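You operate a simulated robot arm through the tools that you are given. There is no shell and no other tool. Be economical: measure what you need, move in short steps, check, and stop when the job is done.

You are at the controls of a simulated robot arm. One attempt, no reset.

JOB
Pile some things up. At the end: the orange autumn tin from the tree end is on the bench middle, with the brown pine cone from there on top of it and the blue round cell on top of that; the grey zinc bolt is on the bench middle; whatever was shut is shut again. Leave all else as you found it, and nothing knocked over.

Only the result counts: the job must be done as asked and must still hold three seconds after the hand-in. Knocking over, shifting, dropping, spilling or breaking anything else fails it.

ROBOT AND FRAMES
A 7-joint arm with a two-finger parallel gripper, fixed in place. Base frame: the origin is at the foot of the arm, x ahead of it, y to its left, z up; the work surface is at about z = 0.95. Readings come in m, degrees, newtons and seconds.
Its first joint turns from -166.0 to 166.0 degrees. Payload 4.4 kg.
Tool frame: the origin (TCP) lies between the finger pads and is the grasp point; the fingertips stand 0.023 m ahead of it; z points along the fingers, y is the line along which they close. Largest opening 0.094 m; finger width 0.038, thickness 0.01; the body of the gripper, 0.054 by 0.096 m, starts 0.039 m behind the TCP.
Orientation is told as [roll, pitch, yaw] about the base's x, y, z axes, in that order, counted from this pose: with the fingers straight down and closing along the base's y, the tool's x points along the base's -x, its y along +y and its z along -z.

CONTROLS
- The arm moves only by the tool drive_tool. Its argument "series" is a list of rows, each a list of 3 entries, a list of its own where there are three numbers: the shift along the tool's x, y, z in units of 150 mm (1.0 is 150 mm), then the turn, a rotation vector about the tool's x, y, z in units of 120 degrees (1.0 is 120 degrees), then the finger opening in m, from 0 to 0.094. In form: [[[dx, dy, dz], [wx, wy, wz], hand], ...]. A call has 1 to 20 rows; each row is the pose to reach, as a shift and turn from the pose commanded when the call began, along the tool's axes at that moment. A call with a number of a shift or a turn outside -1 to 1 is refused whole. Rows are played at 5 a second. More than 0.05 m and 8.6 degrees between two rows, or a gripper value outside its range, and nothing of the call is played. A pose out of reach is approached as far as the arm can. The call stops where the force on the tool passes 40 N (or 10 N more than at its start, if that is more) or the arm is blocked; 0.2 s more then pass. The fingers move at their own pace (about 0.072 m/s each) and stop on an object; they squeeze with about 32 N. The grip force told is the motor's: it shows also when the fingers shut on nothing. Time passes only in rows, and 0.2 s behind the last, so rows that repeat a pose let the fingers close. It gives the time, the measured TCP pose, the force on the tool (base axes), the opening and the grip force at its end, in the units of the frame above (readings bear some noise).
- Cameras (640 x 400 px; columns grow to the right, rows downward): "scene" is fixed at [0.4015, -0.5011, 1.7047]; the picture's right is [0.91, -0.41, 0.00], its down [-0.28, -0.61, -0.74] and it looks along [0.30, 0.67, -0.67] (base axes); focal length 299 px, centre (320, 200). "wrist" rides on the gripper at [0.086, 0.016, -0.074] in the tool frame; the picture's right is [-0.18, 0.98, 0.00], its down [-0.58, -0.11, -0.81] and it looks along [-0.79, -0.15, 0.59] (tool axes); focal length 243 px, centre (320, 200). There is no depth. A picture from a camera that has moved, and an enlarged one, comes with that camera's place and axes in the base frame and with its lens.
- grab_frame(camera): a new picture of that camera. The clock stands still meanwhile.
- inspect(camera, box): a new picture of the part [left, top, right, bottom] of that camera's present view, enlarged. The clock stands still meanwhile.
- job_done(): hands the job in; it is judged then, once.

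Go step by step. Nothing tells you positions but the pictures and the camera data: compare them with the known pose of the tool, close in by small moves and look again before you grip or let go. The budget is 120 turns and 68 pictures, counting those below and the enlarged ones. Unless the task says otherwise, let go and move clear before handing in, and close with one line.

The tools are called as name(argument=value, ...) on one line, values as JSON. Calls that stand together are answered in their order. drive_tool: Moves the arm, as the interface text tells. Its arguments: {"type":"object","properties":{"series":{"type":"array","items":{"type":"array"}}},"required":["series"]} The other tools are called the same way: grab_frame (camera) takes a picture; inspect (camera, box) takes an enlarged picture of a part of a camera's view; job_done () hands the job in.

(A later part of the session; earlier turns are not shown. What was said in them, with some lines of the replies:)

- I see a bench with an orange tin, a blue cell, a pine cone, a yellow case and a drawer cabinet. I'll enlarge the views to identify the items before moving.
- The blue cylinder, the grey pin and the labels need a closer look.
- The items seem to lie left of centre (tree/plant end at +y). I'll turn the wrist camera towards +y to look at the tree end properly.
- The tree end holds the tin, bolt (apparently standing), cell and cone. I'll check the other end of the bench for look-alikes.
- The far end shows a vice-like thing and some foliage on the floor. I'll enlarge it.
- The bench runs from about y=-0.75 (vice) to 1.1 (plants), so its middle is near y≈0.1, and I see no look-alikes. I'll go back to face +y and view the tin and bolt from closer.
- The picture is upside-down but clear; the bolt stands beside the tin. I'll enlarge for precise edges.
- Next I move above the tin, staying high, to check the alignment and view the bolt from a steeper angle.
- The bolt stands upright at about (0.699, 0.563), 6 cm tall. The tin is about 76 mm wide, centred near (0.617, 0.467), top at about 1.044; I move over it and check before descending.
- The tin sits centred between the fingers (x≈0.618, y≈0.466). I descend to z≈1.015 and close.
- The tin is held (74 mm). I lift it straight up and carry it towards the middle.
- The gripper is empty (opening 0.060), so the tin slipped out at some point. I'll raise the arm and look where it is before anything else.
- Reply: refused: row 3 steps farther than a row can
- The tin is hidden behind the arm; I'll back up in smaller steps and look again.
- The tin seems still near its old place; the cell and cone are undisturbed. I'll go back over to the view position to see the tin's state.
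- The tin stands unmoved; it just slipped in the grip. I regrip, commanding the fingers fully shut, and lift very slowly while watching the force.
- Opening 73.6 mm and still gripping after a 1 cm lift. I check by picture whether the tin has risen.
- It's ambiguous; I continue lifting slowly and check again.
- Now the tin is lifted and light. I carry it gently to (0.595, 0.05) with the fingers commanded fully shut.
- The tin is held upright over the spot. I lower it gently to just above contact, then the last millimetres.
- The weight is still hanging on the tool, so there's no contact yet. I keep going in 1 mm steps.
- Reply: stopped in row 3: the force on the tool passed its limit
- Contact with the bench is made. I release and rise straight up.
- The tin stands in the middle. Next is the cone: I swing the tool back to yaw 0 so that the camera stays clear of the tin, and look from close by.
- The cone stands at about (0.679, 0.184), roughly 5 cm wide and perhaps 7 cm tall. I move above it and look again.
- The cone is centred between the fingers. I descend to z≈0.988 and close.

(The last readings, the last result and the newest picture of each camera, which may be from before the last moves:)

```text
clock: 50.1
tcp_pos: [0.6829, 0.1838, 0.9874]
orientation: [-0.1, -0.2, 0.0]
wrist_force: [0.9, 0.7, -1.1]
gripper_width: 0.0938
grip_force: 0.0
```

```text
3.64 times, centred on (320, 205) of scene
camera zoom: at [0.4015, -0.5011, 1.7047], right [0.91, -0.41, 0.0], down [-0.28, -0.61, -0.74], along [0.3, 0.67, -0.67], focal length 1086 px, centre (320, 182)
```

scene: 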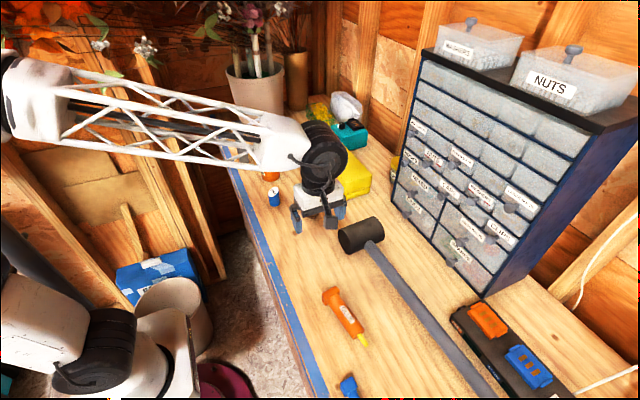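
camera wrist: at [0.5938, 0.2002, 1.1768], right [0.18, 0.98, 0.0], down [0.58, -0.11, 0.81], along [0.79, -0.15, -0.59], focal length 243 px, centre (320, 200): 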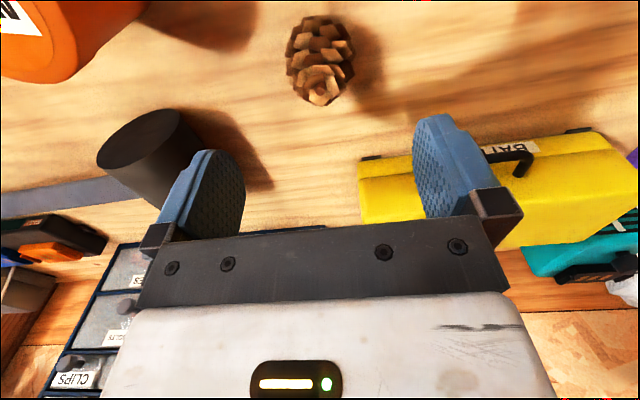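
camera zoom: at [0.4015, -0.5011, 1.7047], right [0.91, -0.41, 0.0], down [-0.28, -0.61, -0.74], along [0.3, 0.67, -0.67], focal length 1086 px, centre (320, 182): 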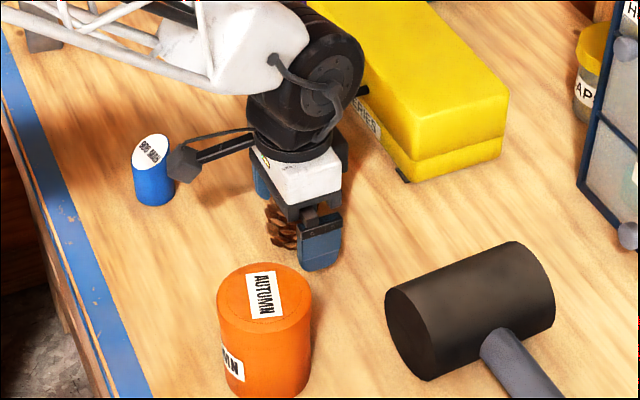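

The cone is nicely between the fingers. I close.

drive_tool(series=[[[0, 0, 0], [0, 0, 0], 0.07], [[0, 0, 0], [0, 0, 0], 0.05], [[0, 0, 0], [0, 0, 0], 0.03], [[0, 0, 0], [0, 0, 0], 0.0], [[0, 0, 0], [0, 0, 0], 0.0], [[0, 0, 0], [0, 0, 0], 0.0]])

drive_tool(series=[[[0, 0, -0.02], [0, 0, 0], 0.0], [[0, 0, -0.05], [0, 0, 0], 0.0], [[0, 0, -0.1], [0, 0, 0], 0.0], [[0, 0, -0.16], [0, 0, 0], 0.0], [[0, 0, -0.24], [0, 0, 0], 0.0], [[0, 0, -0.33], [0, 0, 0], 0.0]])

inspect(camera="scene", box=[250, 150, 390, 260])

inspect(camera="wrist", box=[160, 0, 500, 240])

```text
clock: 51.5
tcp_pos: [0.6831, 0.1828, 0.9891]
orientation: [0.0, -0.3, 0.0]
wrist_force: [-0.4, -0.5, -0.1]
gripper_width: 0.0474
grip_force: 32.0
```

```text
clock: 52.9
tcp_pos: [0.6813, 0.1842, 1.0383]
orientation: [0.0, -0.2, 0.0]
wrist_force: [1.2, -0.4, 0.0]
gripper_width: 0.0474
grip_force: 32.7
```

```text
3.64 times, centred on (320, 205) of scene
camera zoom: at [0.4015, -0.5011, 1.7047], right [0.91, -0.41, 0.0], down [-0.28, -0.61, -0.74], along [0.3, 0.67, -0.67], focal length 1086 px, centre (320, 182)
```

zoom: 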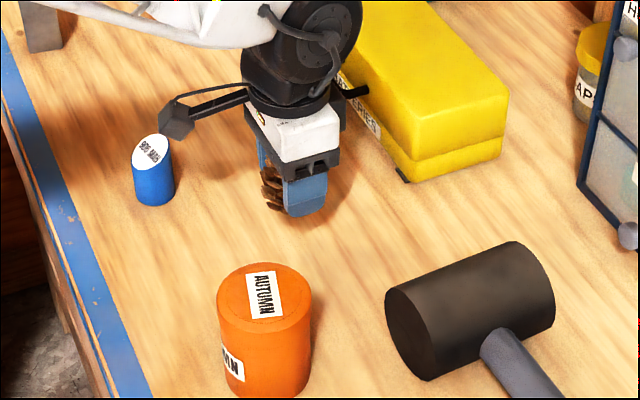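

```text
1.67 times, centred on (330, 120) of wrist
camera zoom: at [0.5923, 0.1996, 1.1143], right [0.18, 0.98, 0.0], down [0.58, -0.11, 0.81], along [0.79, -0.15, -0.59], focal length 404 px, centre (303, 333)
```

zoom: 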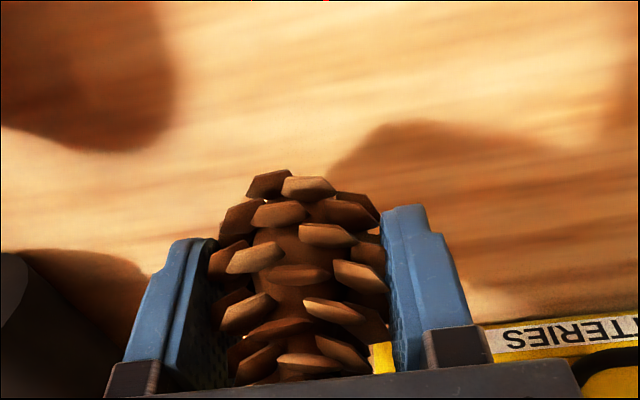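

The cone is held and clear. I carry it over to the tin at (0.599, 0.050) at a safe height.

drive_tool(series=[[[0, 0, -0.15], [0, 0, 0], 0], [[0, 0, -0.3], [0, 0, 0], 0], [[0, 0, -0.45], [0, 0, 0], 0], [[0, 0, -0.6], [0, 0, 0], 0], [[0.07, -0.12, -0.6], [0, 0, 0], 0], [[0.16, -0.26, -0.6], [0, 0, 0], 0], [[0.25, -0.41, -0.6], [0, 0, 0], 0], [[0.34, -0.56, -0.6], [0, 0, 0], 0], [[0.43, -0.71, -0.6], [0, 0, 0], 0], [[0.51, -0.84, -0.6], [0, 0, 0], 0], [[0.545, -0.895, -0.6], [0, 0, 0], 0], [[0.545, -0.895, -0.5], [0, 0, 0], 0], [[0.545, -0.895, -0.4], [0, 0, 0], 0]])

inspect(camera="scene", box=[250, 150, 390, 260])

grab_frame(camera="wrist")

```text
clock: 55.7
tcp_pos: [0.5987, 0.0495, 1.0956]
orientation: [0.1, -0.3, 0.0]
wrist_force: [-0.4, 0.7, -0.8]
gripper_width: 0.0471
grip_force: 32.2
```

```text
3.64 times, centred on (320, 205) of scene
camera zoom: at [0.4015, -0.5011, 1.7047], right [0.91, -0.41, 0.0], down [-0.28, -0.61, -0.74], along [0.3, 0.67, -0.67], focal length 1086 px, centre (320, 182)
```

zoom: 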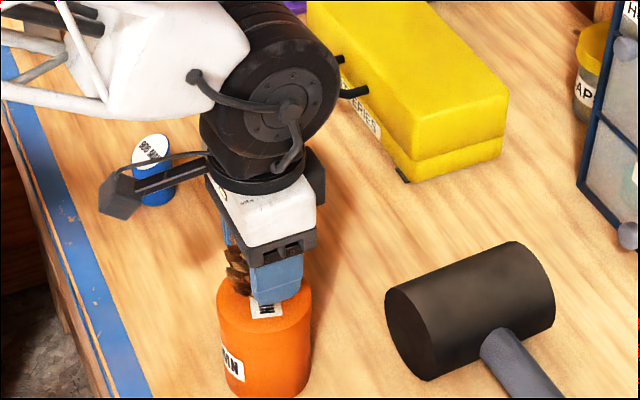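

```text
26 pictures are left
camera wrist: at [0.5109, 0.0657, 1.1722], right [0.18, 0.98, 0.0], down [0.58, -0.11, 0.81], along [0.79, -0.15, -0.59], focal length 243 px, centre (320, 200)
```

wrist: 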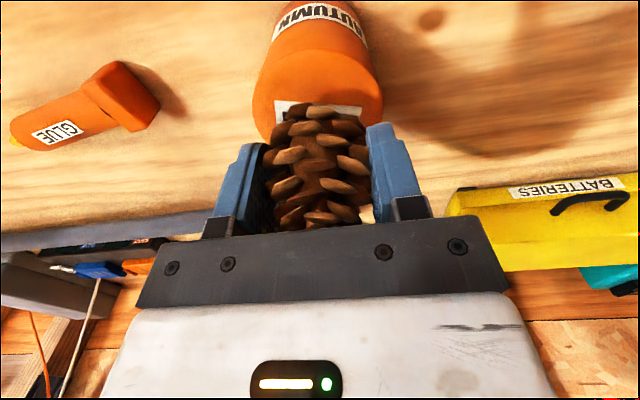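

The cone is centred over the tin. I lower it in small steps to contact.

drive_tool(series=[[[0, 0, 0.03], [0, 0, 0], 0], [[0, 0, 0.06], [0, 0, 0], 0], [[0, 0, 0.073], [0, 0, 0], 0], [[0, 0, 0.08], [0, 0, 0], 0]])

drive_tool(series=[[[0, 0, 0.007], [0, 0, 0], 0], [[0, 0, 0.014], [0, 0, 0], 0]])

drive_tool(series=[[[0, 0, 0.007], [0, 0, 0], 0], [[0, 0, 0.007], [0, 0, 0], 0]])

```text
clock: 56.7
tcp_pos: [0.6003, 0.0503, 1.0881]
orientation: [0.0, -0.4, 0.0]
wrist_force: [-0.5, -1.4, 36.4]
gripper_width: 0.0474
grip_force: 31.4
```

```text
clock: 57.3
tcp_pos: [0.6003, 0.0502, 1.0864]
orientation: [0.0, -0.4, 0.0]
wrist_force: [-0.6, -0.3, 9.7]
gripper_width: 0.0471
grip_force: 32.3
stopped in row 2: the force on the tool passed its limit (the readings are from after the stop); the commanded pose is now the measured one
```

```text
clock: 57.9
tcp_pos: [0.6007, 0.052, 1.0869]
orientation: [0.0, -0.5, -0.1]
wrist_force: [-1.6, 1.3, 34.3]
gripper_width: 0.0471
grip_force: 31.7
```

The cone is in firm contact on the tin. I relieve the press slightly, open, and rise straight up.

drive_tool(series=[[[0, 0, -0.01], [0, 0, 0], 0], [[0, 0, -0.01], [0, 0, 0], 0.052], [[0, 0, -0.01], [0, 0, 0], 0.06], [[0, 0, -0.01], [0, 0, 0], 0.075], [[0, 0, -0.01], [0, 0, 0], 0.094], [[0, 0, -0.01], [0, 0, 0], 0.094], [[0, 0, -0.2], [0, 0, 0], 0.094], [[0, 0, -0.4], [0, 0, 0], 0.094], [[0, 0, -0.7], [0, 0, 0], 0.094], [[0.2, 0, -0.7], [0, 0, 0], 0.094], [[0.4, 0, -0.7], [0, 0, 0], 0.094]])

inspect(camera="wrist", box=[220, 0, 440, 230])

```text
clock: 60.3
tcp_pos: [0.5397, 0.051, 1.1887]
orientation: [-0.1, -0.3, 0.0]
wrist_force: [1.1, -0.4, -0.8]
gripper_width: 0.094
grip_force: 0.1
```

```text
1.74 times, centred on (330, 115) of wrist
camera zoom: at [0.4519, 0.0666, 1.2642], right [0.18, 0.98, 0.0], down [0.58, -0.11, 0.81], along [0.8, -0.15, -0.59], focal length 422 px, centre (303, 348)
```

zoom: 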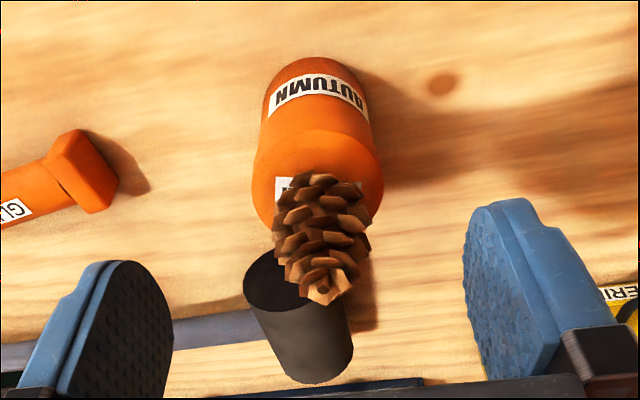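

The cone stands upright on the tin, its top at about z=1.12. Now for the blue cell: I move over to view it.

drive_tool(series=[[[0.05, 0.25, 0], [0, 0, 0], 0.094], [[0.1, 0.5, 0], [0, 0, 0], 0.094], [[0.2, 0.75, 0], [0, 0, 0], 0.094], [[0.27, 1.0, 0], [0, 0, 0], 0.094]])

drive_tool(series=[[[0, 0.25, 0.1], [0, 0, 0], 0.094], [[0, 0.5, 0.2], [0, 0, 0], 0.094], [[0, 0.72, 0.3], [0, 0, 0], 0.094], [[0, 0.72, 0.4], [0, 0, 0], 0.094]])

inspect(camera="wrist", box=[220, 0, 440, 230])

```text
clock: 61.3
tcp_pos: [0.4969, 0.1996, 1.188]
orientation: [0.1, -0.5, -0.1]
wrist_force: [0.4, 0.7, 0.1]
gripper_width: 0.094
grip_force: 0.1
```

```text
clock: 62.3
tcp_pos: [0.5003, 0.3066, 1.1302]
orientation: [0.0, -0.3, 0.1]
wrist_force: [0.7, -0.1, 0.1]
gripper_width: 0.094
grip_force: 0.0
```

```text
1.74 times, centred on (330, 115) of wrist
camera zoom: at [0.4113, 0.3239, 1.2053], right [0.18, 0.98, 0.0], down [0.58, -0.11, 0.81], along [0.8, -0.15, -0.59], focal length 422 px, centre (303, 348)
```

zoom: 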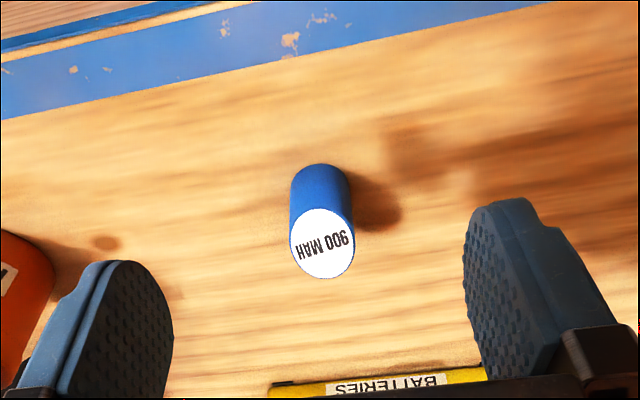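

The cell stands at about (0.579, 0.306), about 36 mm wide, with a slanted top at about z=1.0–1.017. I go over it, descend and grip.

drive_tool(series=[[[-0.25, 0, 0], [0, 0, 0], 0.094], [[-0.525, 0, 0], [0, 0, 0], 0.094], [[-0.525, -0.007, 0.2], [0, 0, 0], 0.094], [[-0.525, -0.007, 0.4], [0, 0, 0], 0.094], [[-0.525, -0.007, 0.6], [0, 0, 0], 0.094], [[-0.525, -0.007, 0.8], [0, 0, 0], 0.094], [[-0.525, -0.007, 0.92], [0, 0, 0], 0.094], [[-0.525, -0.007, 0.935], [0, 0, 0], 0.094]])

inspect(camera="wrist", box=[160, 0, 500, 240])

```text
clock: 64.1
tcp_pos: [0.58, 0.3067, 0.9905]
orientation: [0.0, -0.5, 0.0]
wrist_force: [-0.4, 0.0, -0.9]
gripper_width: 0.0938
grip_force: 0.1
```

```text
1.67 times, centred on (330, 120) of wrist
camera zoom: at [0.491, 0.3229, 1.0653], right [0.18, 0.98, 0.0], down [0.58, -0.11, 0.81], along [0.8, -0.15, -0.59], focal length 404 px, centre (303, 333)
```

zoom: 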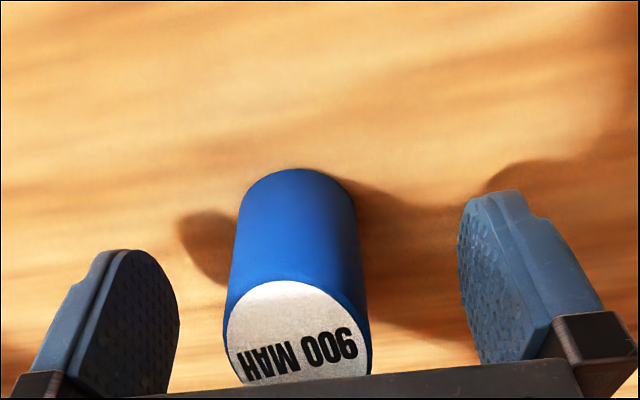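

Well centred. I close, then lift slowly.

drive_tool(series=[[[0, 0, 0], [0, 0, 0], 0.07], [[0, 0, 0], [0, 0, 0], 0.05], [[0, 0, 0], [0, 0, 0], 0.04], [[0, 0, 0], [0, 0, 0], 0.03], [[0, 0, 0], [0, 0, 0], 0.0], [[0, 0, 0], [0, 0, 0], 0.0], [[0, 0, 0], [0, 0, 0], 0.0]])

drive_tool(series=[[[0, 0, -0.02], [0, 0, 0], 0.0], [[0, 0, -0.05], [0, 0, 0], 0.0], [[0, 0, -0.1], [0, 0, 0], 0.0], [[0, 0, -0.2], [0, 0, 0], 0.0], [[0, 0, -0.32], [0, 0, 0], 0.0], [[0, 0, -0.46], [0, 0, 0], 0.0], [[0, 0, -0.6], [0, 0, 0], 0.0], [[0, 0, -0.74], [0, 0, 0], 0.0], [[0, 0, -0.88], [0, 0, 0], 0.0], [[0, 0, -1.0], [0, 0, 0], 0.0]])

drive_tool(series=[[[0, 0, -0.1], [0, 0, 0], 0.0], [[0, 0, -0.2], [0, 0, 0], 0.0], [[0, 0, -0.33], [0, 0, 0], 0.0], [[0, 0, -0.4], [0, 0, 0], 0.0], [[-0.02, -0.1, -0.4], [0, 0, 0], 0], [[-0.05, -0.25, -0.4], [0, 0, 0], 0], [[-0.07, -0.4, -0.4], [0, 0, 0], 0], [[-0.09, -0.55, -0.4], [0, 0, 0], 0], [[-0.11, -0.7, -0.4], [0, 0, 0], 0], [[-0.14, -0.85, -0.4], [0, 0, 0], 0], [[-0.14, -1.0, -0.4], [0, 0, 0], 0]])

inspect(camera="scene", box=[230, 130, 390, 260])

```text
clock: 65.7
tcp_pos: [0.5789, 0.3074, 0.9903]
orientation: [-0.1, -0.4, -0.1]
wrist_force: [-0.7, 0.0, 1.5]
gripper_width: 0.0384
grip_force: 32.3
```

```text
clock: 67.9
tcp_pos: [0.5781, 0.3061, 1.1409]
orientation: [0.0, -0.4, 0.1]
wrist_force: [-0.8, -0.8, -2.1]
gripper_width: 0.0386
grip_force: 31.7
```

```text
clock: 70.3
tcp_pos: [0.5979, 0.1577, 1.1995]
orientation: [-0.1, -0.4, -0.1]
wrist_force: [0.2, -0.3, -0.7]
gripper_width: 0.0387
grip_force: 32.4
```

```text
3.08 times, centred on (310, 195) of scene
camera zoom: at [0.4015, -0.5011, 1.7047], right [0.91, -0.41, 0.0], down [-0.28, -0.61, -0.74], along [0.3, 0.67, -0.67], focal length 919 px, centre (351, 215)
```

zoom: 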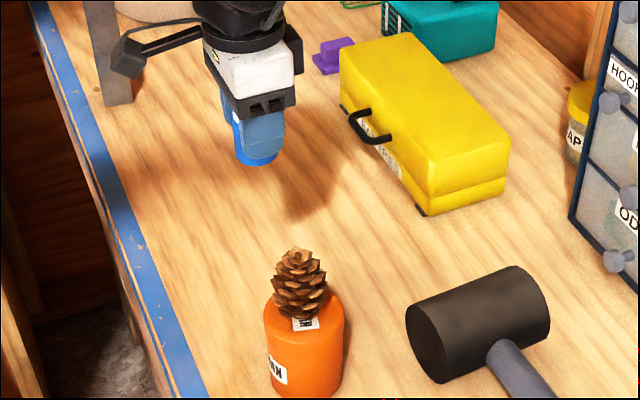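

The cell is held and the stack is fine. I carry the cell over the cone's tip, estimated at (0.599, 0.051, 1.124), and look before lowering.

drive_tool(series=[[[0, -0.1, 0], [0, 0, 0], 0], [[0, -0.24, 0], [0, 0, 0], 0], [[0, -0.38, 0], [0, 0, 0], 0], [[0, -0.52, 0], [0, 0, 0], 0], [[0, -0.64, 0], [0, 0, 0], 0], [[0, -0.713, 0], [0, 0, 0], 0], [[0, -0.713, 0.04], [0, 0, 0], 0], [[0, -0.713, 0.08], [0, 0, 0], 0], [[0, -0.713, 0.08], [0, 0, 0], 0]])

inspect(camera="scene", box=[260, 160, 350, 260])

inspect(camera="wrist", box=[200, 0, 460, 230])

```text
clock: 72.3
tcp_pos: [0.5986, 0.0512, 1.1867]
orientation: [0.0, -0.4, 0.0]
wrist_force: [0.4, -0.1, 0.1]
gripper_width: 0.0386
grip_force: 32.4
```

```text
4.00 times, centred on (305, 210) of scene
camera zoom: at [0.4015, -0.5011, 1.7047], right [0.91, -0.41, 0.0], down [-0.28, -0.61, -0.74], along [0.3, 0.67, -0.67], focal length 1194 px, centre (380, 160)
```

zoom: 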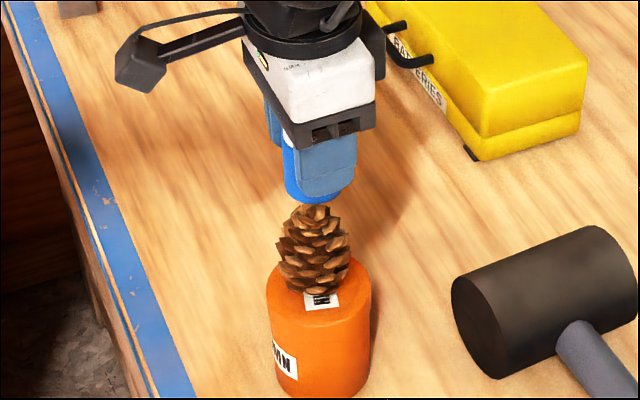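

```text
1.74 times, centred on (330, 115) of wrist
camera zoom: at [0.5108, 0.0664, 1.2625], right [0.18, 0.98, 0.0], down [0.58, -0.11, 0.81], along [0.8, -0.15, -0.59], focal length 422 px, centre (303, 348)
```

zoom: 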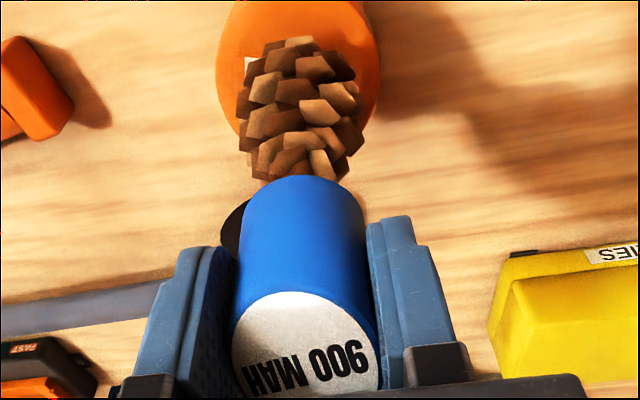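

The alignment looks right in both views. I lower to near contact, then in millimetre steps.

drive_tool(series=[[[0, 0, 0.03], [0, 0, 0], 0], [[0, 0, 0.06], [0, 0, 0], 0], [[0, 0, 0.085], [0, 0, 0], 0]])

drive_tool(series=[[[0, 0, 0.007], [0, 0, 0], 0], [[0, 0, 0.014], [0, 0, 0], 0]])

drive_tool(series=[[[0, 0, 0.007], [0, 0, 0], 0], [[0, 0, 0.014], [0, 0, 0], 0]])

```text
clock: 73.1
tcp_pos: [0.5985, 0.0523, 1.1742]
orientation: [0.0, -0.4, -0.1]
wrist_force: [0.5, -0.4, -1.2]
gripper_width: 0.0385
grip_force: 31.6
```

```text
clock: 73.7
tcp_pos: [0.5996, 0.0504, 1.1736]
orientation: [0.1, -0.4, -0.1]
wrist_force: [0.0, 0.0, -2.1]
gripper_width: 0.0385
grip_force: 32.2
```

```text
clock: 74.3
tcp_pos: [0.5993, 0.0504, 1.1712]
orientation: [0.0, -0.4, 0.1]
wrist_force: [0.1, 0.5, -0.5]
gripper_width: 0.0386
grip_force: 32.1
```

drive_tool(series=[[[0, 0, 0.007], [0, 0, 0], 0], [[0, 0, 0.014], [0, 0, 0], 0]])

drive_tool(series=[[[0, 0, 0.007], [0, 0, 0], 0], [[0, 0, 0.007], [0, 0, 0], 0]])

```text
clock: 74.9
tcp_pos: [0.5988, 0.0509, 1.1684]
orientation: [0.1, -0.3, 0.0]
wrist_force: [0.2, 0.2, -1.4]
gripper_width: 0.0387
grip_force: 32.1
```

```text
clock: 75.5
tcp_pos: [0.5984, 0.0508, 1.167]
orientation: [-0.1, -0.4, 0.0]
wrist_force: [0.6, -0.4, -1.3]
gripper_width: 0.0386
grip_force: 32.0
```

No contact yet; I continue in 1 mm steps.

drive_tool(series=[[[0, 0, 0.007], [0, 0, 0], 0], [[0, 0, 0.007], [0, 0, 0], 0]])

drive_tool(series=[[[0, 0, 0.007], [0, 0, 0], 0], [[0, 0, 0.007], [0, 0, 0], 0]])

drive_tool(series=[[[0, 0, 0.007], [0, 0, 0], 0], [[0, 0, 0.007], [0, 0, 0], 0]])

```text
clock: 76.1
tcp_pos: [0.599, 0.051, 1.1659]
orientation: [0.0, -0.4, 0.0]
wrist_force: [-0.1, -0.5, 0.0]
gripper_width: 0.0387
grip_force: 32.0
```

```text
clock: 76.7
tcp_pos: [0.5985, 0.0504, 1.1654]
orientation: [-0.1, -0.4, -0.1]
wrist_force: [0.5, -0.9, 12.9]
gripper_width: 0.0385
grip_force: 32.3
```

```text
clock: 77.3
tcp_pos: [0.5991, 0.0508, 1.1652]
orientation: [0.0, -0.4, 0.0]
wrist_force: [1.3, -1.2, 25.7]
gripper_width: 0.0386
grip_force: 32.0
```

Contact is made at TCP z≈1.165. I relieve most of the press and check.

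drive_tool(series=[[[0, 0, -0.006], [0, 0, 0], 0], [[0, 0, -0.011], [0, 0, 0], 0], [[0, 0, -0.011], [0, 0, 0], 0]])

inspect(camera="scene", box=[280, 170, 350, 240])

```text
clock: 78.1
tcp_pos: [0.5998, 0.0512, 1.1651]
orientation: [0.0, -0.3, 0.0]
wrist_force: [1.6, -1.5, 15.6]
gripper_width: 0.0388
grip_force: 32.0
```

```text
5.71 times, centred on (315, 205) of scene
camera zoom: at [0.4015, -0.5011, 1.7047], right [0.91, -0.41, 0.0], down [-0.28, -0.61, -0.74], along [0.3, 0.67, -0.67], focal length 1706 px, centre (349, 171)
```

zoom: 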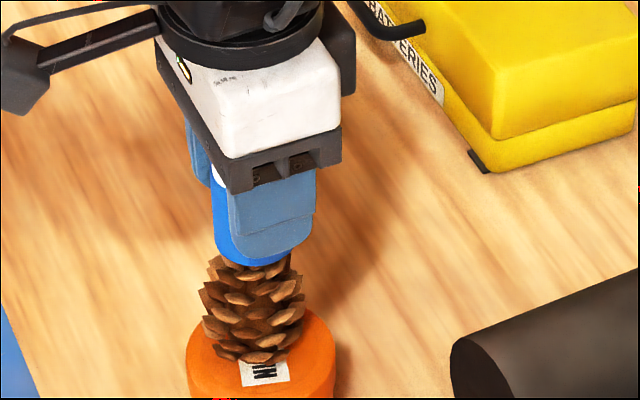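

It sits on the cone's tip. I relieve a bit more, then open slowly without moving, and look.

drive_tool(series=[[[0, 0, -0.006], [0, 0, 0], 0], [[0, 0, -0.006], [0, 0, 0], 0.036], [[0, 0, -0.006], [0, 0, 0], 0.039], [[0, 0, -0.006], [0, 0, 0], 0.041], [[0, 0, -0.006], [0, 0, 0], 0.043], [[0, 0, -0.006], [0, 0, 0], 0.046], [[0, 0, -0.006], [0, 0, 0], 0.05], [[0, 0, -0.006], [0, 0, 0], 0.05], [[0, 0, -0.006], [0, 0, 0], 0.05], [[0, 0, -0.006], [0, 0, 0], 0.05]])

inspect(camera="wrist", box=[200, 0, 460, 230])

```text
clock: 80.3
tcp_pos: [0.5989, 0.0513, 1.1666]
orientation: [0.1, -0.4, 0.0]
wrist_force: [0.0, 0.3, 0.9]
gripper_width: 0.0498
grip_force: 0.0
```

```text
1.74 times, centred on (330, 115) of wrist
camera zoom: at [0.5109, 0.0669, 1.2413], right [0.18, 0.98, 0.0], down [0.58, -0.11, 0.81], along [0.8, -0.15, -0.59], focal length 422 px, centre (303, 348)
```

zoom: 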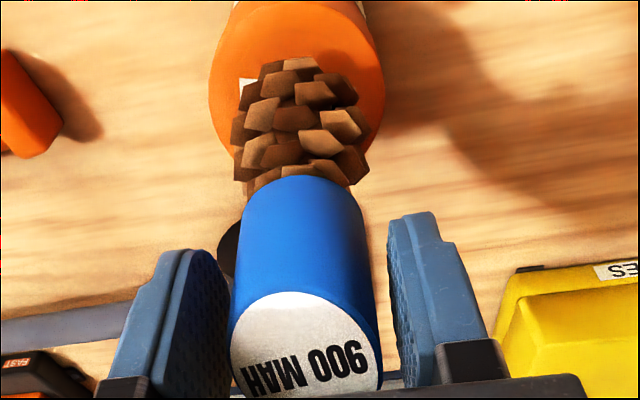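

The cell stands freely on the cone. I open fully and rise straight up, then back off towards -x.

drive_tool(series=[[[0, 0, 0], [0, 0, 0], 0.06], [[0, 0, 0], [0, 0, 0], 0.075], [[0, 0, 0], [0, 0, 0], 0.094], [[0, 0, 0], [0, 0, 0], 0.094], [[0, 0, -0.05], [0, 0, 0], 0.094], [[0, 0, -0.15], [0, 0, 0], 0.094], [[0, 0, -0.3], [0, 0, 0], 0.094], [[0, 0, -0.5], [0, 0, 0], 0.094], [[0, 0, -0.75], [0, 0, 0], 0.094], [[0, 0, -1.0], [0, 0, 0], 0.094]])

inspect(camera="scene", box=[250, 130, 370, 250])

```text
clock: 82.5
tcp_pos: [0.5977, 0.0478, 1.3162]
orientation: [0.0, -0.2, -0.1]
wrist_force: [-0.7, 0.5, 0.3]
gripper_width: 0.0938
grip_force: 0.0
```

```text
3.33 times, centred on (310, 190) of scene
camera zoom: at [0.4015, -0.5011, 1.7047], right [0.91, -0.41, 0.0], down [-0.28, -0.61, -0.74], along [0.3, 0.67, -0.67], focal length 995 px, centre (353, 233)
```

zoom: 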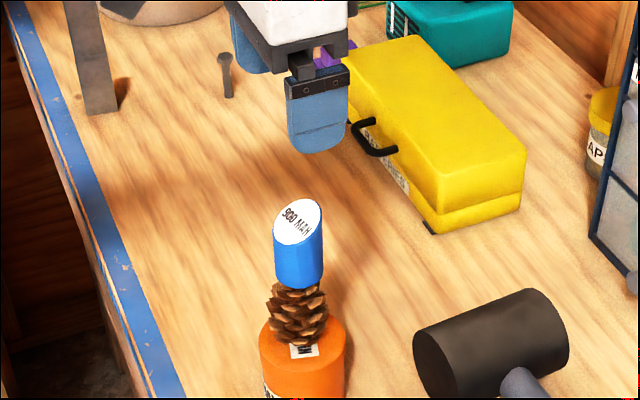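

The stack stands well. Last is the bolt at (0.699, 0.563); I turn to yaw 90 while moving high over to it.

drive_tool(series=[[[0, 0.09, 0], [0, 0, -0.068], 0.094], [[0, 0.18, 0], [0, 0, -0.136], 0.094], [[0, 0.27, 0], [0, 0, -0.204], 0.094], [[0, 0.36, 0], [0, 0, -0.272], 0.094], [[0, 0.45, 0], [0, 0, -0.34], 0.094], [[0, 0.54, 0], [0, 0, -0.408], 0.094], [[0, 0.63, 0], [0, 0, -0.476], 0.094], [[0, 0.72, 0], [0, 0, -0.544], 0.094], [[0, 0.81, 0], [0, 0, -0.612], 0.094], [[0, 0.9, 0], [0, 0, -0.68], 0.094], [[0, 1.0, 0], [0, 0, -0.75], 0.094]])

drive_tool(series=[[[-0.22, -0.1, 0.1], [0, 0, 0], 0.094], [[-0.44, -0.2, 0.25], [0, 0, 0], 0.094], [[-0.66, -0.3, 0.4], [0, 0, 0], 0.094], [[-0.85, -0.45, 0.55], [0, 0, 0], 0.094], [[-1.0, -0.6, 0.7], [0, 0, 0], 0.094]])

drive_tool(series=[[[-0.25, 0, 0.1], [0, 0, 0], 0.094], [[-0.5, 0, 0.2], [0, 0, 0], 0.094], [[-0.7, 0, 0.4], [0, 0, 0], 0.094], [[-0.8, 0, 0.6], [0, 0, 0], 0.094]])

inspect(camera="wrist", box=[200, 0, 460, 230])

```text
clock: 84.9
tcp_pos: [0.5973, 0.2021, 1.3167]
orientation: [-0.4, 0.0, 90.1]
wrist_force: [0.0, 0.2, -0.4]
gripper_width: 0.094
grip_force: 0.0
```

```text
clock: 86.1
tcp_pos: [0.6891, 0.35, 1.2117]
orientation: [-0.5, -0.1, 89.9]
wrist_force: [-0.2, 0.4, 0.3]
gripper_width: 0.0941
grip_force: 0.1
```

```text
clock: 87.1
tcp_pos: [0.6888, 0.4726, 1.124]
orientation: [-0.5, -0.2, 90.0]
wrist_force: [-0.6, -0.5, 0.7]
gripper_width: 0.0941
grip_force: 0.0
```

```text
1.74 times, centred on (330, 115) of wrist
camera zoom: at [0.6715, 0.3855, 1.199], right [-0.98, 0.18, -0.01], down [0.1, 0.58, 0.81], along [0.15, 0.79, -0.59], focal length 422 px, centre (303, 348)
```

zoom: 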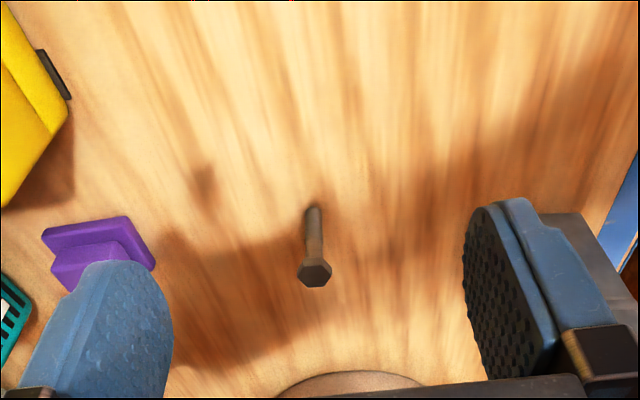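

The bolt's at (0.699, 0.563), head at z≈1.01. I move over it with the fingers half open, then descend to grip the head.

drive_tool(series=[[[-0.2, -0.02, 0.0], [0, 0, 0], 0.07], [[-0.4, -0.05, 0.0], [0, 0, 0], 0.05], [[-0.603, -0.068, 0.0], [0, 0, 0], 0.05], [[-0.603, -0.068, 0.2], [0, 0, 0], 0.05], [[-0.603, -0.068, 0.35], [0, 0, 0], 0.05]])

inspect(camera="wrist", box=[200, 0, 460, 230])

```text
clock: 88.3
tcp_pos: [0.6977, 0.5613, 1.072]
orientation: [-0.4, -0.1, 90.0]
wrist_force: [-0.6, 0.3, 0.1]
gripper_width: 0.0501
grip_force: 0.1
```

```text
1.74 times, centred on (330, 115) of wrist
camera zoom: at [0.6804, 0.4739, 1.146], right [-0.98, 0.18, -0.01], down [0.1, 0.58, 0.81], along [0.15, 0.79, -0.59], focal length 422 px, centre (303, 348)
```

zoom: 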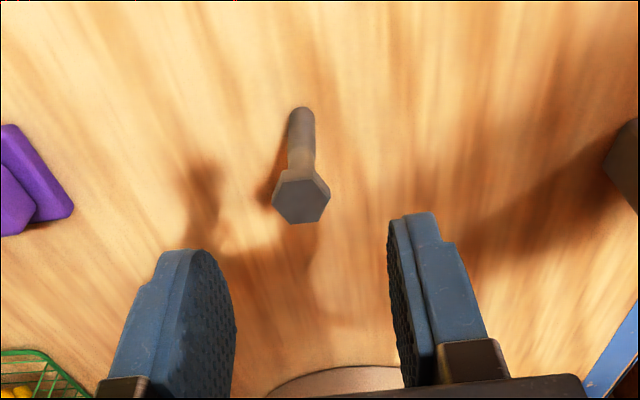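

The hex head has its corners along my closing line, so I turn 30° to meet the flats, then descend to z≈1.0 and close gently.

drive_tool(series=[[[0, 0, 0.0], [0, 0, 0.0625], 0.05], [[0, 0, 0], [0, 0, 0.125], 0.05], [[0, 0, 0], [0, 0, 0.1875], 0.05], [[0, 0, 0], [0, 0, 0.25], 0.05], [[0, 0, 0.15], [0, 0, 0.25], 0.05], [[0, 0, 0.3], [0, 0, 0.25], 0.05], [[0, 0, 0.4], [0, 0, 0.25], 0.05], [[0, 0, 0.47], [0, 0, 0.25], 0.05], [[0, 0, 0.47], [0, 0, 0.25], 0.05]])

inspect(camera="wrist", box=[200, 30, 460, 230])

```text
clock: 90.3
tcp_pos: [0.6996, 0.562, 0.9985]
orientation: [-0.3, -0.3, 60.0]
wrist_force: [-0.6, 0.4, -0.5]
gripper_width: 0.0498
grip_force: 0.0
```

```text
2.00 times, centred on (330, 130) of wrist
camera zoom: at [0.6412, 0.4941, 1.0744], right [-0.76, 0.65, 0.0], down [0.38, 0.45, 0.81], along [0.53, 0.61, -0.59], focal length 485 px, centre (300, 340)
```

zoom: 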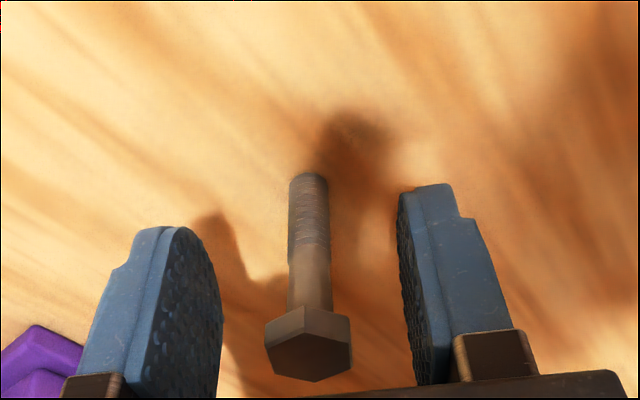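

The flats now face the pads and the bolt is centred. I close slowly and lift.

drive_tool(series=[[[0, 0, 0], [0, 0, 0], 0.04], [[0, 0, 0], [0, 0, 0], 0.03], [[0, 0, 0], [0, 0, 0], 0.024], [[0, 0, 0], [0, 0, 0], 0.02], [[0, 0, 0], [0, 0, 0], 0.015], [[0, 0, 0], [0, 0, 0], 0.0], [[0, 0, 0], [0, 0, 0], 0.0], [[0, 0, 0], [0, 0, 0], 0.0]])

drive_tool(series=[[[0, 0, -0.02], [0, 0, 0], 0.0], [[0, 0, -0.05], [0, 0, 0], 0.0], [[0, 0, -0.1], [0, 0, 0], 0.0], [[0, 0, -0.2], [0, 0, 0], 0.0], [[0, 0, -0.3], [0, 0, 0], 0.0]])

inspect(camera="wrist", box=[200, 30, 460, 230])

```text
clock: 92.1
tcp_pos: [0.7004, 0.5614, 0.9996]
orientation: [-0.3, -0.2, 60.0]
wrist_force: [0.1, 0.4, 0.9]
gripper_width: 0.0182
grip_force: 32.2
```

```text
clock: 93.3
tcp_pos: [0.6996, 0.5609, 1.0442]
orientation: [-0.2, -0.3, 59.9]
wrist_force: [-0.1, 0.3, -0.7]
gripper_width: 0.0184
grip_force: 32.1
```

```text
2.00 times, centred on (330, 130) of wrist
camera zoom: at [0.6404, 0.4943, 1.119], right [-0.76, 0.65, 0.0], down [0.38, 0.45, 0.81], along [0.53, 0.61, -0.59], focal length 485 px, centre (300, 340)
```

zoom: 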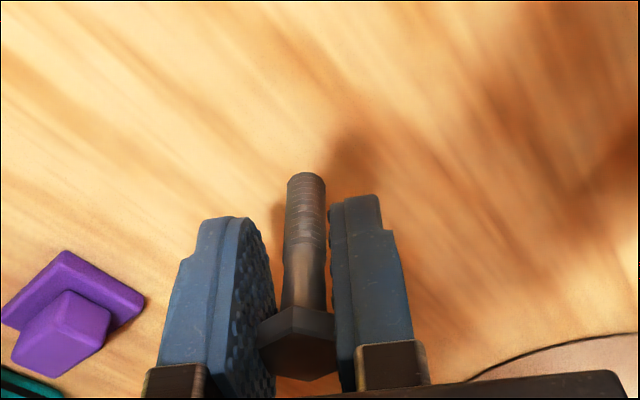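

The bolt is held upright by its head. I lift it high and carry it above everything to a free spot at about (0.675, -0.065), away from the stack, mallet and glue.

drive_tool(series=[[[0, 0, -0.15], [0, 0, 0], 0], [[0, 0, -0.35], [0, 0, 0], 0], [[0, 0, -0.55], [0, 0, 0], 0], [[0, 0, -0.78], [0, 0, 0], 0], [[0, 0, -1.0], [0, 0, 0], 0]])

drive_tool(series=[[[0, 0, -0.2], [0, 0, 0], 0], [[0, 0, -0.4], [0, 0, 0], 0], [[0.1, -0.053, -0.4], [0, 0, 0], 0], [[0.26, -0.137, -0.4], [0, 0, 0], 0], [[0.43, -0.226, -0.4], [0, 0, 0], 0], [[0.6, -0.316, -0.4], [0, 0, 0], 0], [[0.77, -0.405, -0.4], [0, 0, 0], 0], [[0.924, -0.486, -0.4], [0, 0, 0], 0]])

drive_tool(series=[[[0.17, -0.09, 0], [0, 0, 0], 0], [[0.35, -0.184, 0], [0, 0, 0], 0], [[0.54, -0.284, 0], [0, 0, 0], 0], [[0.73, -0.384, 0], [0, 0, 0], 0], [[0.924, -0.486, 0], [0, 0, 0], 0]])

drive_tool(series=[[[0.17, -0.09, 0], [0, 0, 0], 0], [[0.35, -0.184, 0], [0, 0, 0], 0], [[0.54, -0.284, 0], [0, 0, 0], 0], [[0.73, -0.384, 0], [0, 0, 0], 0], [[0.924, -0.486, 0], [0, 0, 0], 0]])

drive_tool(series=[[[0.17, -0.09, 0], [0, 0, 0], 0], [[0.35, -0.184, 0], [0, 0, 0], 0], [[0.54, -0.284, 0], [0, 0, 0], 0], [[0.73, -0.384, 0], [0, 0, 0], 0], [[0.924, -0.486, 0], [0, 0, 0], 0]])

grab_frame(camera="scene")

grab_frame(camera="wrist")

```text
clock: 94.5
tcp_pos: [0.6981, 0.5617, 1.1935]
orientation: [-0.3, 0.0, 60.0]
wrist_force: [0.4, 0.3, -0.6]
gripper_width: 0.0185
grip_force: 32.2
```

```text
clock: 96.3
tcp_pos: [0.6935, 0.4045, 1.2544]
orientation: [-0.3, -0.2, 60.1]
wrist_force: [0.8, -0.7, -1.2]
gripper_width: 0.0181
grip_force: 32.2
```

```text
clock: 97.5
tcp_pos: [0.6838, 0.2481, 1.2534]
orientation: [-0.3, -0.2, 60.0]
wrist_force: [0.1, -0.4, -1.6]
gripper_width: 0.0183
grip_force: 32.2
```

```text
clock: 98.7
tcp_pos: [0.6801, 0.0908, 1.254]
orientation: [-0.3, -0.2, 60.0]
wrist_force: [-0.4, -0.3, -0.2]
gripper_width: 0.0182
grip_force: 31.4
```

```text
clock: 99.9
tcp_pos: [0.673, -0.0658, 1.2537]
orientation: [-0.2, -0.2, 60.0]
wrist_force: [-0.4, -0.3, 0.0]
gripper_width: 0.0183
grip_force: 31.6
```

```text
12 pictures are left
```

scene: 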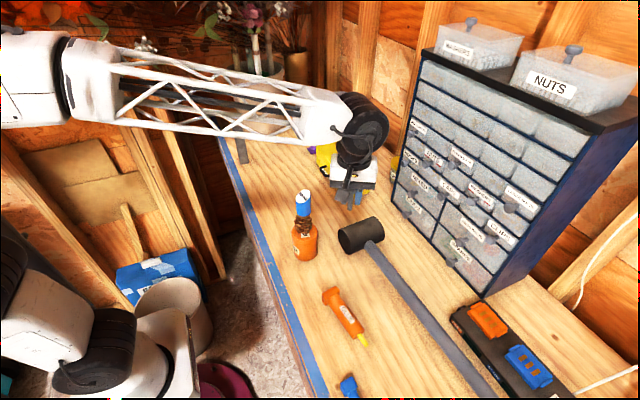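

```text
11 pictures are left
camera wrist: at [0.6148, -0.1326, 1.3303], right [-0.76, 0.65, 0.0], down [0.38, 0.45, 0.81], along [0.53, 0.61, -0.59], focal length 243 px, centre (320, 200)
```

wrist: 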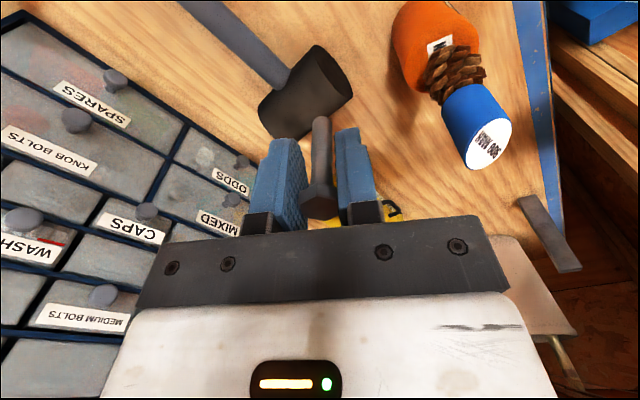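

The stack is intact. I descend with the bolt to about 2 cm above the bench and check clearances.

drive_tool(series=[[[0, 0, 0.2], [0, 0, 0], 0], [[0, 0, 0.4], [0, 0, 0], 0], [[0, 0, 0.6], [0, 0, 0], 0], [[0, 0, 0.8], [0, 0, 0], 0], [[0, 0, 1.0], [0, 0, 0], 0]])

inspect(camera="scene", box=[270, 140, 430, 300])

grab_frame(camera="wrist")

```text
clock: 101.1
tcp_pos: [0.6741, -0.0651, 1.1032]
orientation: [-0.3, -0.3, 60.0]
wrist_force: [-0.3, 0.8, -0.3]
gripper_width: 0.0184
grip_force: 32.0
```

```text
2.50 times, centred on (350, 220) of scene
camera zoom: at [0.4015, -0.5011, 1.7047], right [0.91, -0.41, 0.0], down [-0.28, -0.61, -0.74], along [0.3, 0.67, -0.67], focal length 746 px, centre (245, 150)
```

zoom: 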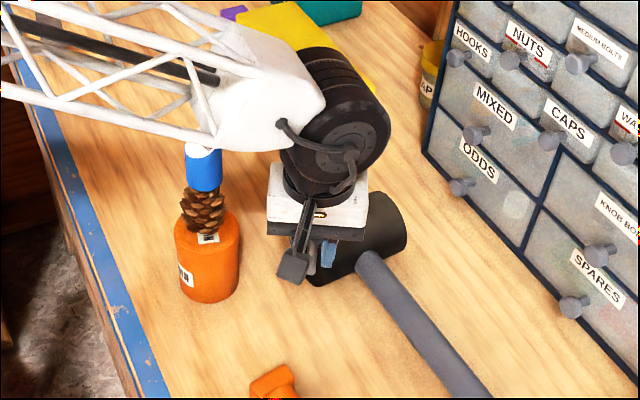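

```text
9 pictures are left
camera wrist: at [0.6164, -0.1308, 1.1782], right [-0.76, 0.65, 0.0], down [0.38, 0.45, 0.81], along [0.53, 0.61, -0.59], focal length 243 px, centre (320, 200)
```

wrist: 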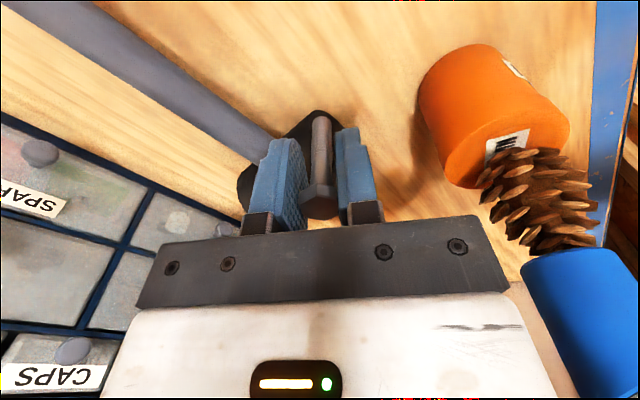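

The forearm would pass a bit near the stack, so I shift the spot slightly further away to (0.69, -0.085) before descending.

drive_tool(series=[[[0.03, -0.08, 0], [0, 0, 0], 0], [[0.062, -0.159, 0], [0, 0, 0], 0], [[0.062, -0.159, 0.15], [0, 0, 0], 0], [[0.062, -0.159, 0.3], [0, 0, 0], 0], [[0.062, -0.159, 0.45], [0, 0, 0], 0]])

inspect(camera="scene", box=[270, 140, 430, 300])

```text
clock: 102.3
tcp_pos: [0.6915, -0.0851, 1.0374]
orientation: [-0.3, -0.2, 60.0]
wrist_force: [0.0, -0.2, 0.0]
gripper_width: 0.0185
grip_force: 32.0
```

```text
2.50 times, centred on (350, 220) of scene
camera zoom: at [0.4015, -0.5011, 1.7047], right [0.91, -0.41, 0.0], down [-0.28, -0.61, -0.74], along [0.3, 0.67, -0.67], focal length 746 px, centre (245, 150)
```

zoom: 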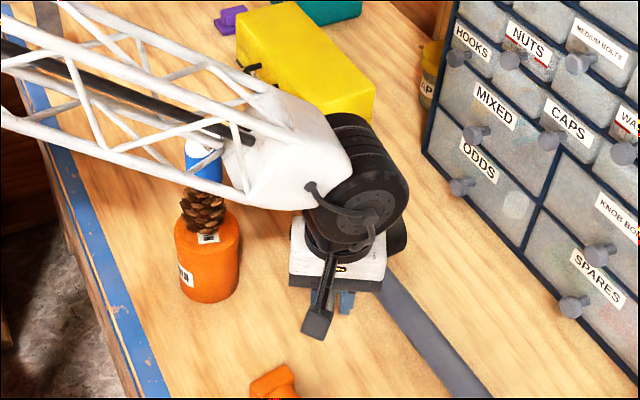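

By geometry the forearm's far side stays about 5 cm from the cell. I lower the last centimetres carefully.

drive_tool(series=[[[0, 0, 0.07], [0, 0, 0], 0], [[0, 0, 0.14], [0, 0, 0], 0], [[0, 0, 0.2], [0, 0, 0], 0], [[0, 0, 0.215], [0, 0, 0], 0]])

drive_tool(series=[[[0, 0, 0.007], [0, 0, 0], 0], [[0, 0, 0.014], [0, 0, 0], 0]])

drive_tool(series=[[[0, 0, 0.007], [0, 0, 0], 0], [[0, 0, 0.007], [0, 0, 0], 0]])

```text
clock: 103.3
tcp_pos: [0.6925, -0.0859, 1.0056]
orientation: [-0.3, -0.2, 60.0]
wrist_force: [-0.1, -0.1, -0.3]
gripper_width: 0.0184
grip_force: 31.7
```

```text
clock: 103.9
tcp_pos: [0.693, -0.085, 1.0023]
orientation: [-0.3, -0.2, 60.0]
wrist_force: [0.3, -0.3, -0.6]
gripper_width: 0.0183
grip_force: 31.8
```

```text
clock: 104.5
tcp_pos: [0.6914, -0.085, 1.0016]
orientation: [-0.3, -0.2, 60.0]
wrist_force: [0.4, -0.8, -1.0]
gripper_width: 0.0182
grip_force: 32.0
```

drive_tool(series=[[[0, 0, 0.007], [0, 0, 0], 0], [[0, 0, 0.007], [0, 0, 0], 0]])

drive_tool(series=[[[0, 0, 0.007], [0, 0, 0], 0], [[0, 0, 0.007], [0, 0, 0], 0]])

```text
clock: 105.1
tcp_pos: [0.692, -0.0853, 0.9999]
orientation: [-0.2, -0.3, 60.0]
wrist_force: [0.1, 0.4, -0.2]
gripper_width: 0.018
grip_force: 32.3
```

```text
clock: 105.7
tcp_pos: [0.6911, -0.085, 0.9986]
orientation: [-0.3, -0.1, 60.0]
wrist_force: [0.5, -1.6, 6.1]
gripper_width: 0.0182
grip_force: 32.0
```

The bolt touches the bench (6 N). I open slowly, let it settle and look.

drive_tool(series=[[[0, 0, 0], [0, 0, 0], 0.016], [[0, 0, 0], [0, 0, 0], 0.019], [[0, 0, 0], [0, 0, 0], 0.021], [[0, 0, 0], [0, 0, 0], 0.024], [[0, 0, 0], [0, 0, 0], 0.03], [[0, 0, 0], [0, 0, 0], 0.04], [[0, 0, 0], [0, 0, 0], 0.05], [[0, 0, 0], [0, 0, 0], 0.05]])

inspect(camera="wrist", box=[200, 30, 460, 230])

```text
clock: 107.5
tcp_pos: [0.6913, -0.0844, 0.998]
orientation: [-0.4, -0.3, 60.0]
wrist_force: [-0.8, 0.4, -0.3]
gripper_width: 0.05
grip_force: 0.0
```

```text
2.00 times, centred on (330, 130) of wrist
camera zoom: at [0.6326, -0.1523, 1.074], right [-0.76, 0.65, 0.0], down [0.38, 0.45, 0.81], along [0.53, 0.61, -0.59], focal length 485 px, centre (300, 340)
```

zoom: 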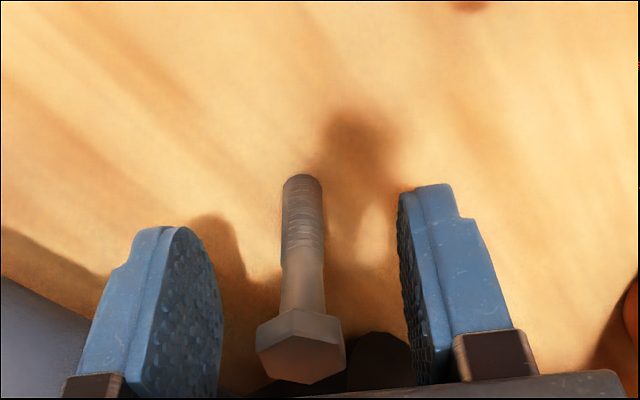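

The bolt stands by itself. I rise straight up, well clear, and check the whole scene.

drive_tool(series=[[[0, 0, -0.05], [0, 0, 0], 0.05], [[0, 0, -0.15], [0, 0, 0], 0.05], [[0, 0, -0.3], [0, 0, 0], 0.05], [[0, 0, -0.5], [0, 0, 0], 0.05], [[0, 0, -0.75], [0, 0, 0], 0.05], [[0, 0, -1.0], [0, 0, 0], 0.05]])

drive_tool(series=[[[0, 0, -0.25], [0, 0, 0], 0.05], [[0, 0, -0.5], [0, 0, 0], 0.05], [[0, 0, -0.75], [0, 0, 0], 0.05], [[0, 0, -1.0], [0, 0, 0], 0.05]])

grab_frame(camera="scene")

grab_frame(camera="wrist")

```text
clock: 108.9
tcp_pos: [0.6914, -0.084, 1.1486]
orientation: [-0.3, -0.3, 60.0]
wrist_force: [0.5, -0.6, -0.2]
gripper_width: 0.0501
grip_force: 0.1
```

```text
clock: 109.9
tcp_pos: [0.6903, -0.0837, 1.2989]
orientation: [-0.2, -0.2, 60.0]
wrist_force: [0.2, 1.1, -0.5]
gripper_width: 0.05
grip_force: 0.2
```

```text
6 pictures are left
```

scene: 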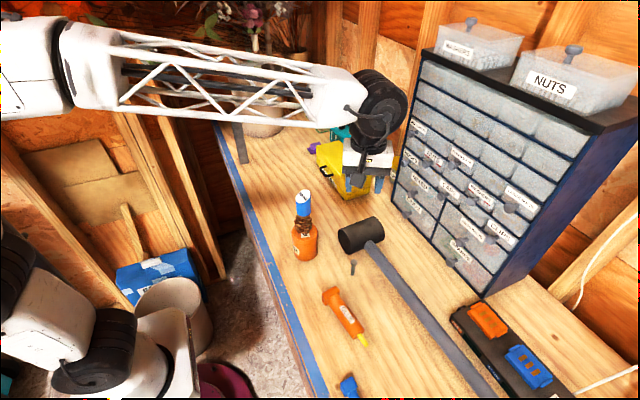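

```text
5 pictures are left
camera wrist: at [0.6319, -0.1509, 1.3742], right [-0.76, 0.65, 0.0], down [0.38, 0.45, 0.81], along [0.53, 0.61, -0.59], focal length 243 px, centre (320, 200)
```

wrist: 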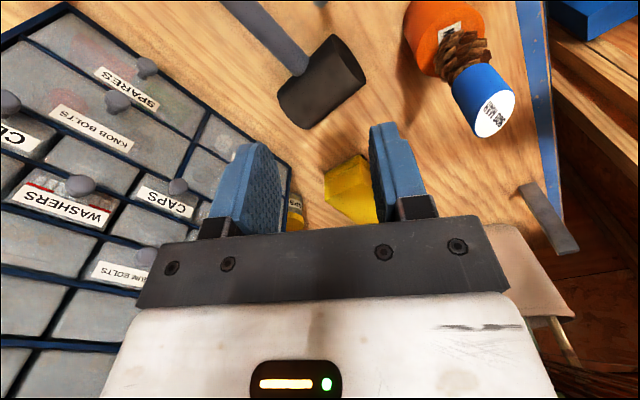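

The stack (tin, cone, cell) and the bolt stand on the bench middle. Everything else looks unmoved, nothing was opened, and the gripper is clear, so I hand in.

job_done()

```text
The job is handed in.
```

The job is handed in: on the bench middle, the orange autumn tin holds the pine cone with the blue cell on top, and the zinc bolt stands free nearby. I took "bench middle" to be around y = 0, since nothing in the scene marks it. I opened nothing, and nothing else looked moved in the last pictures.
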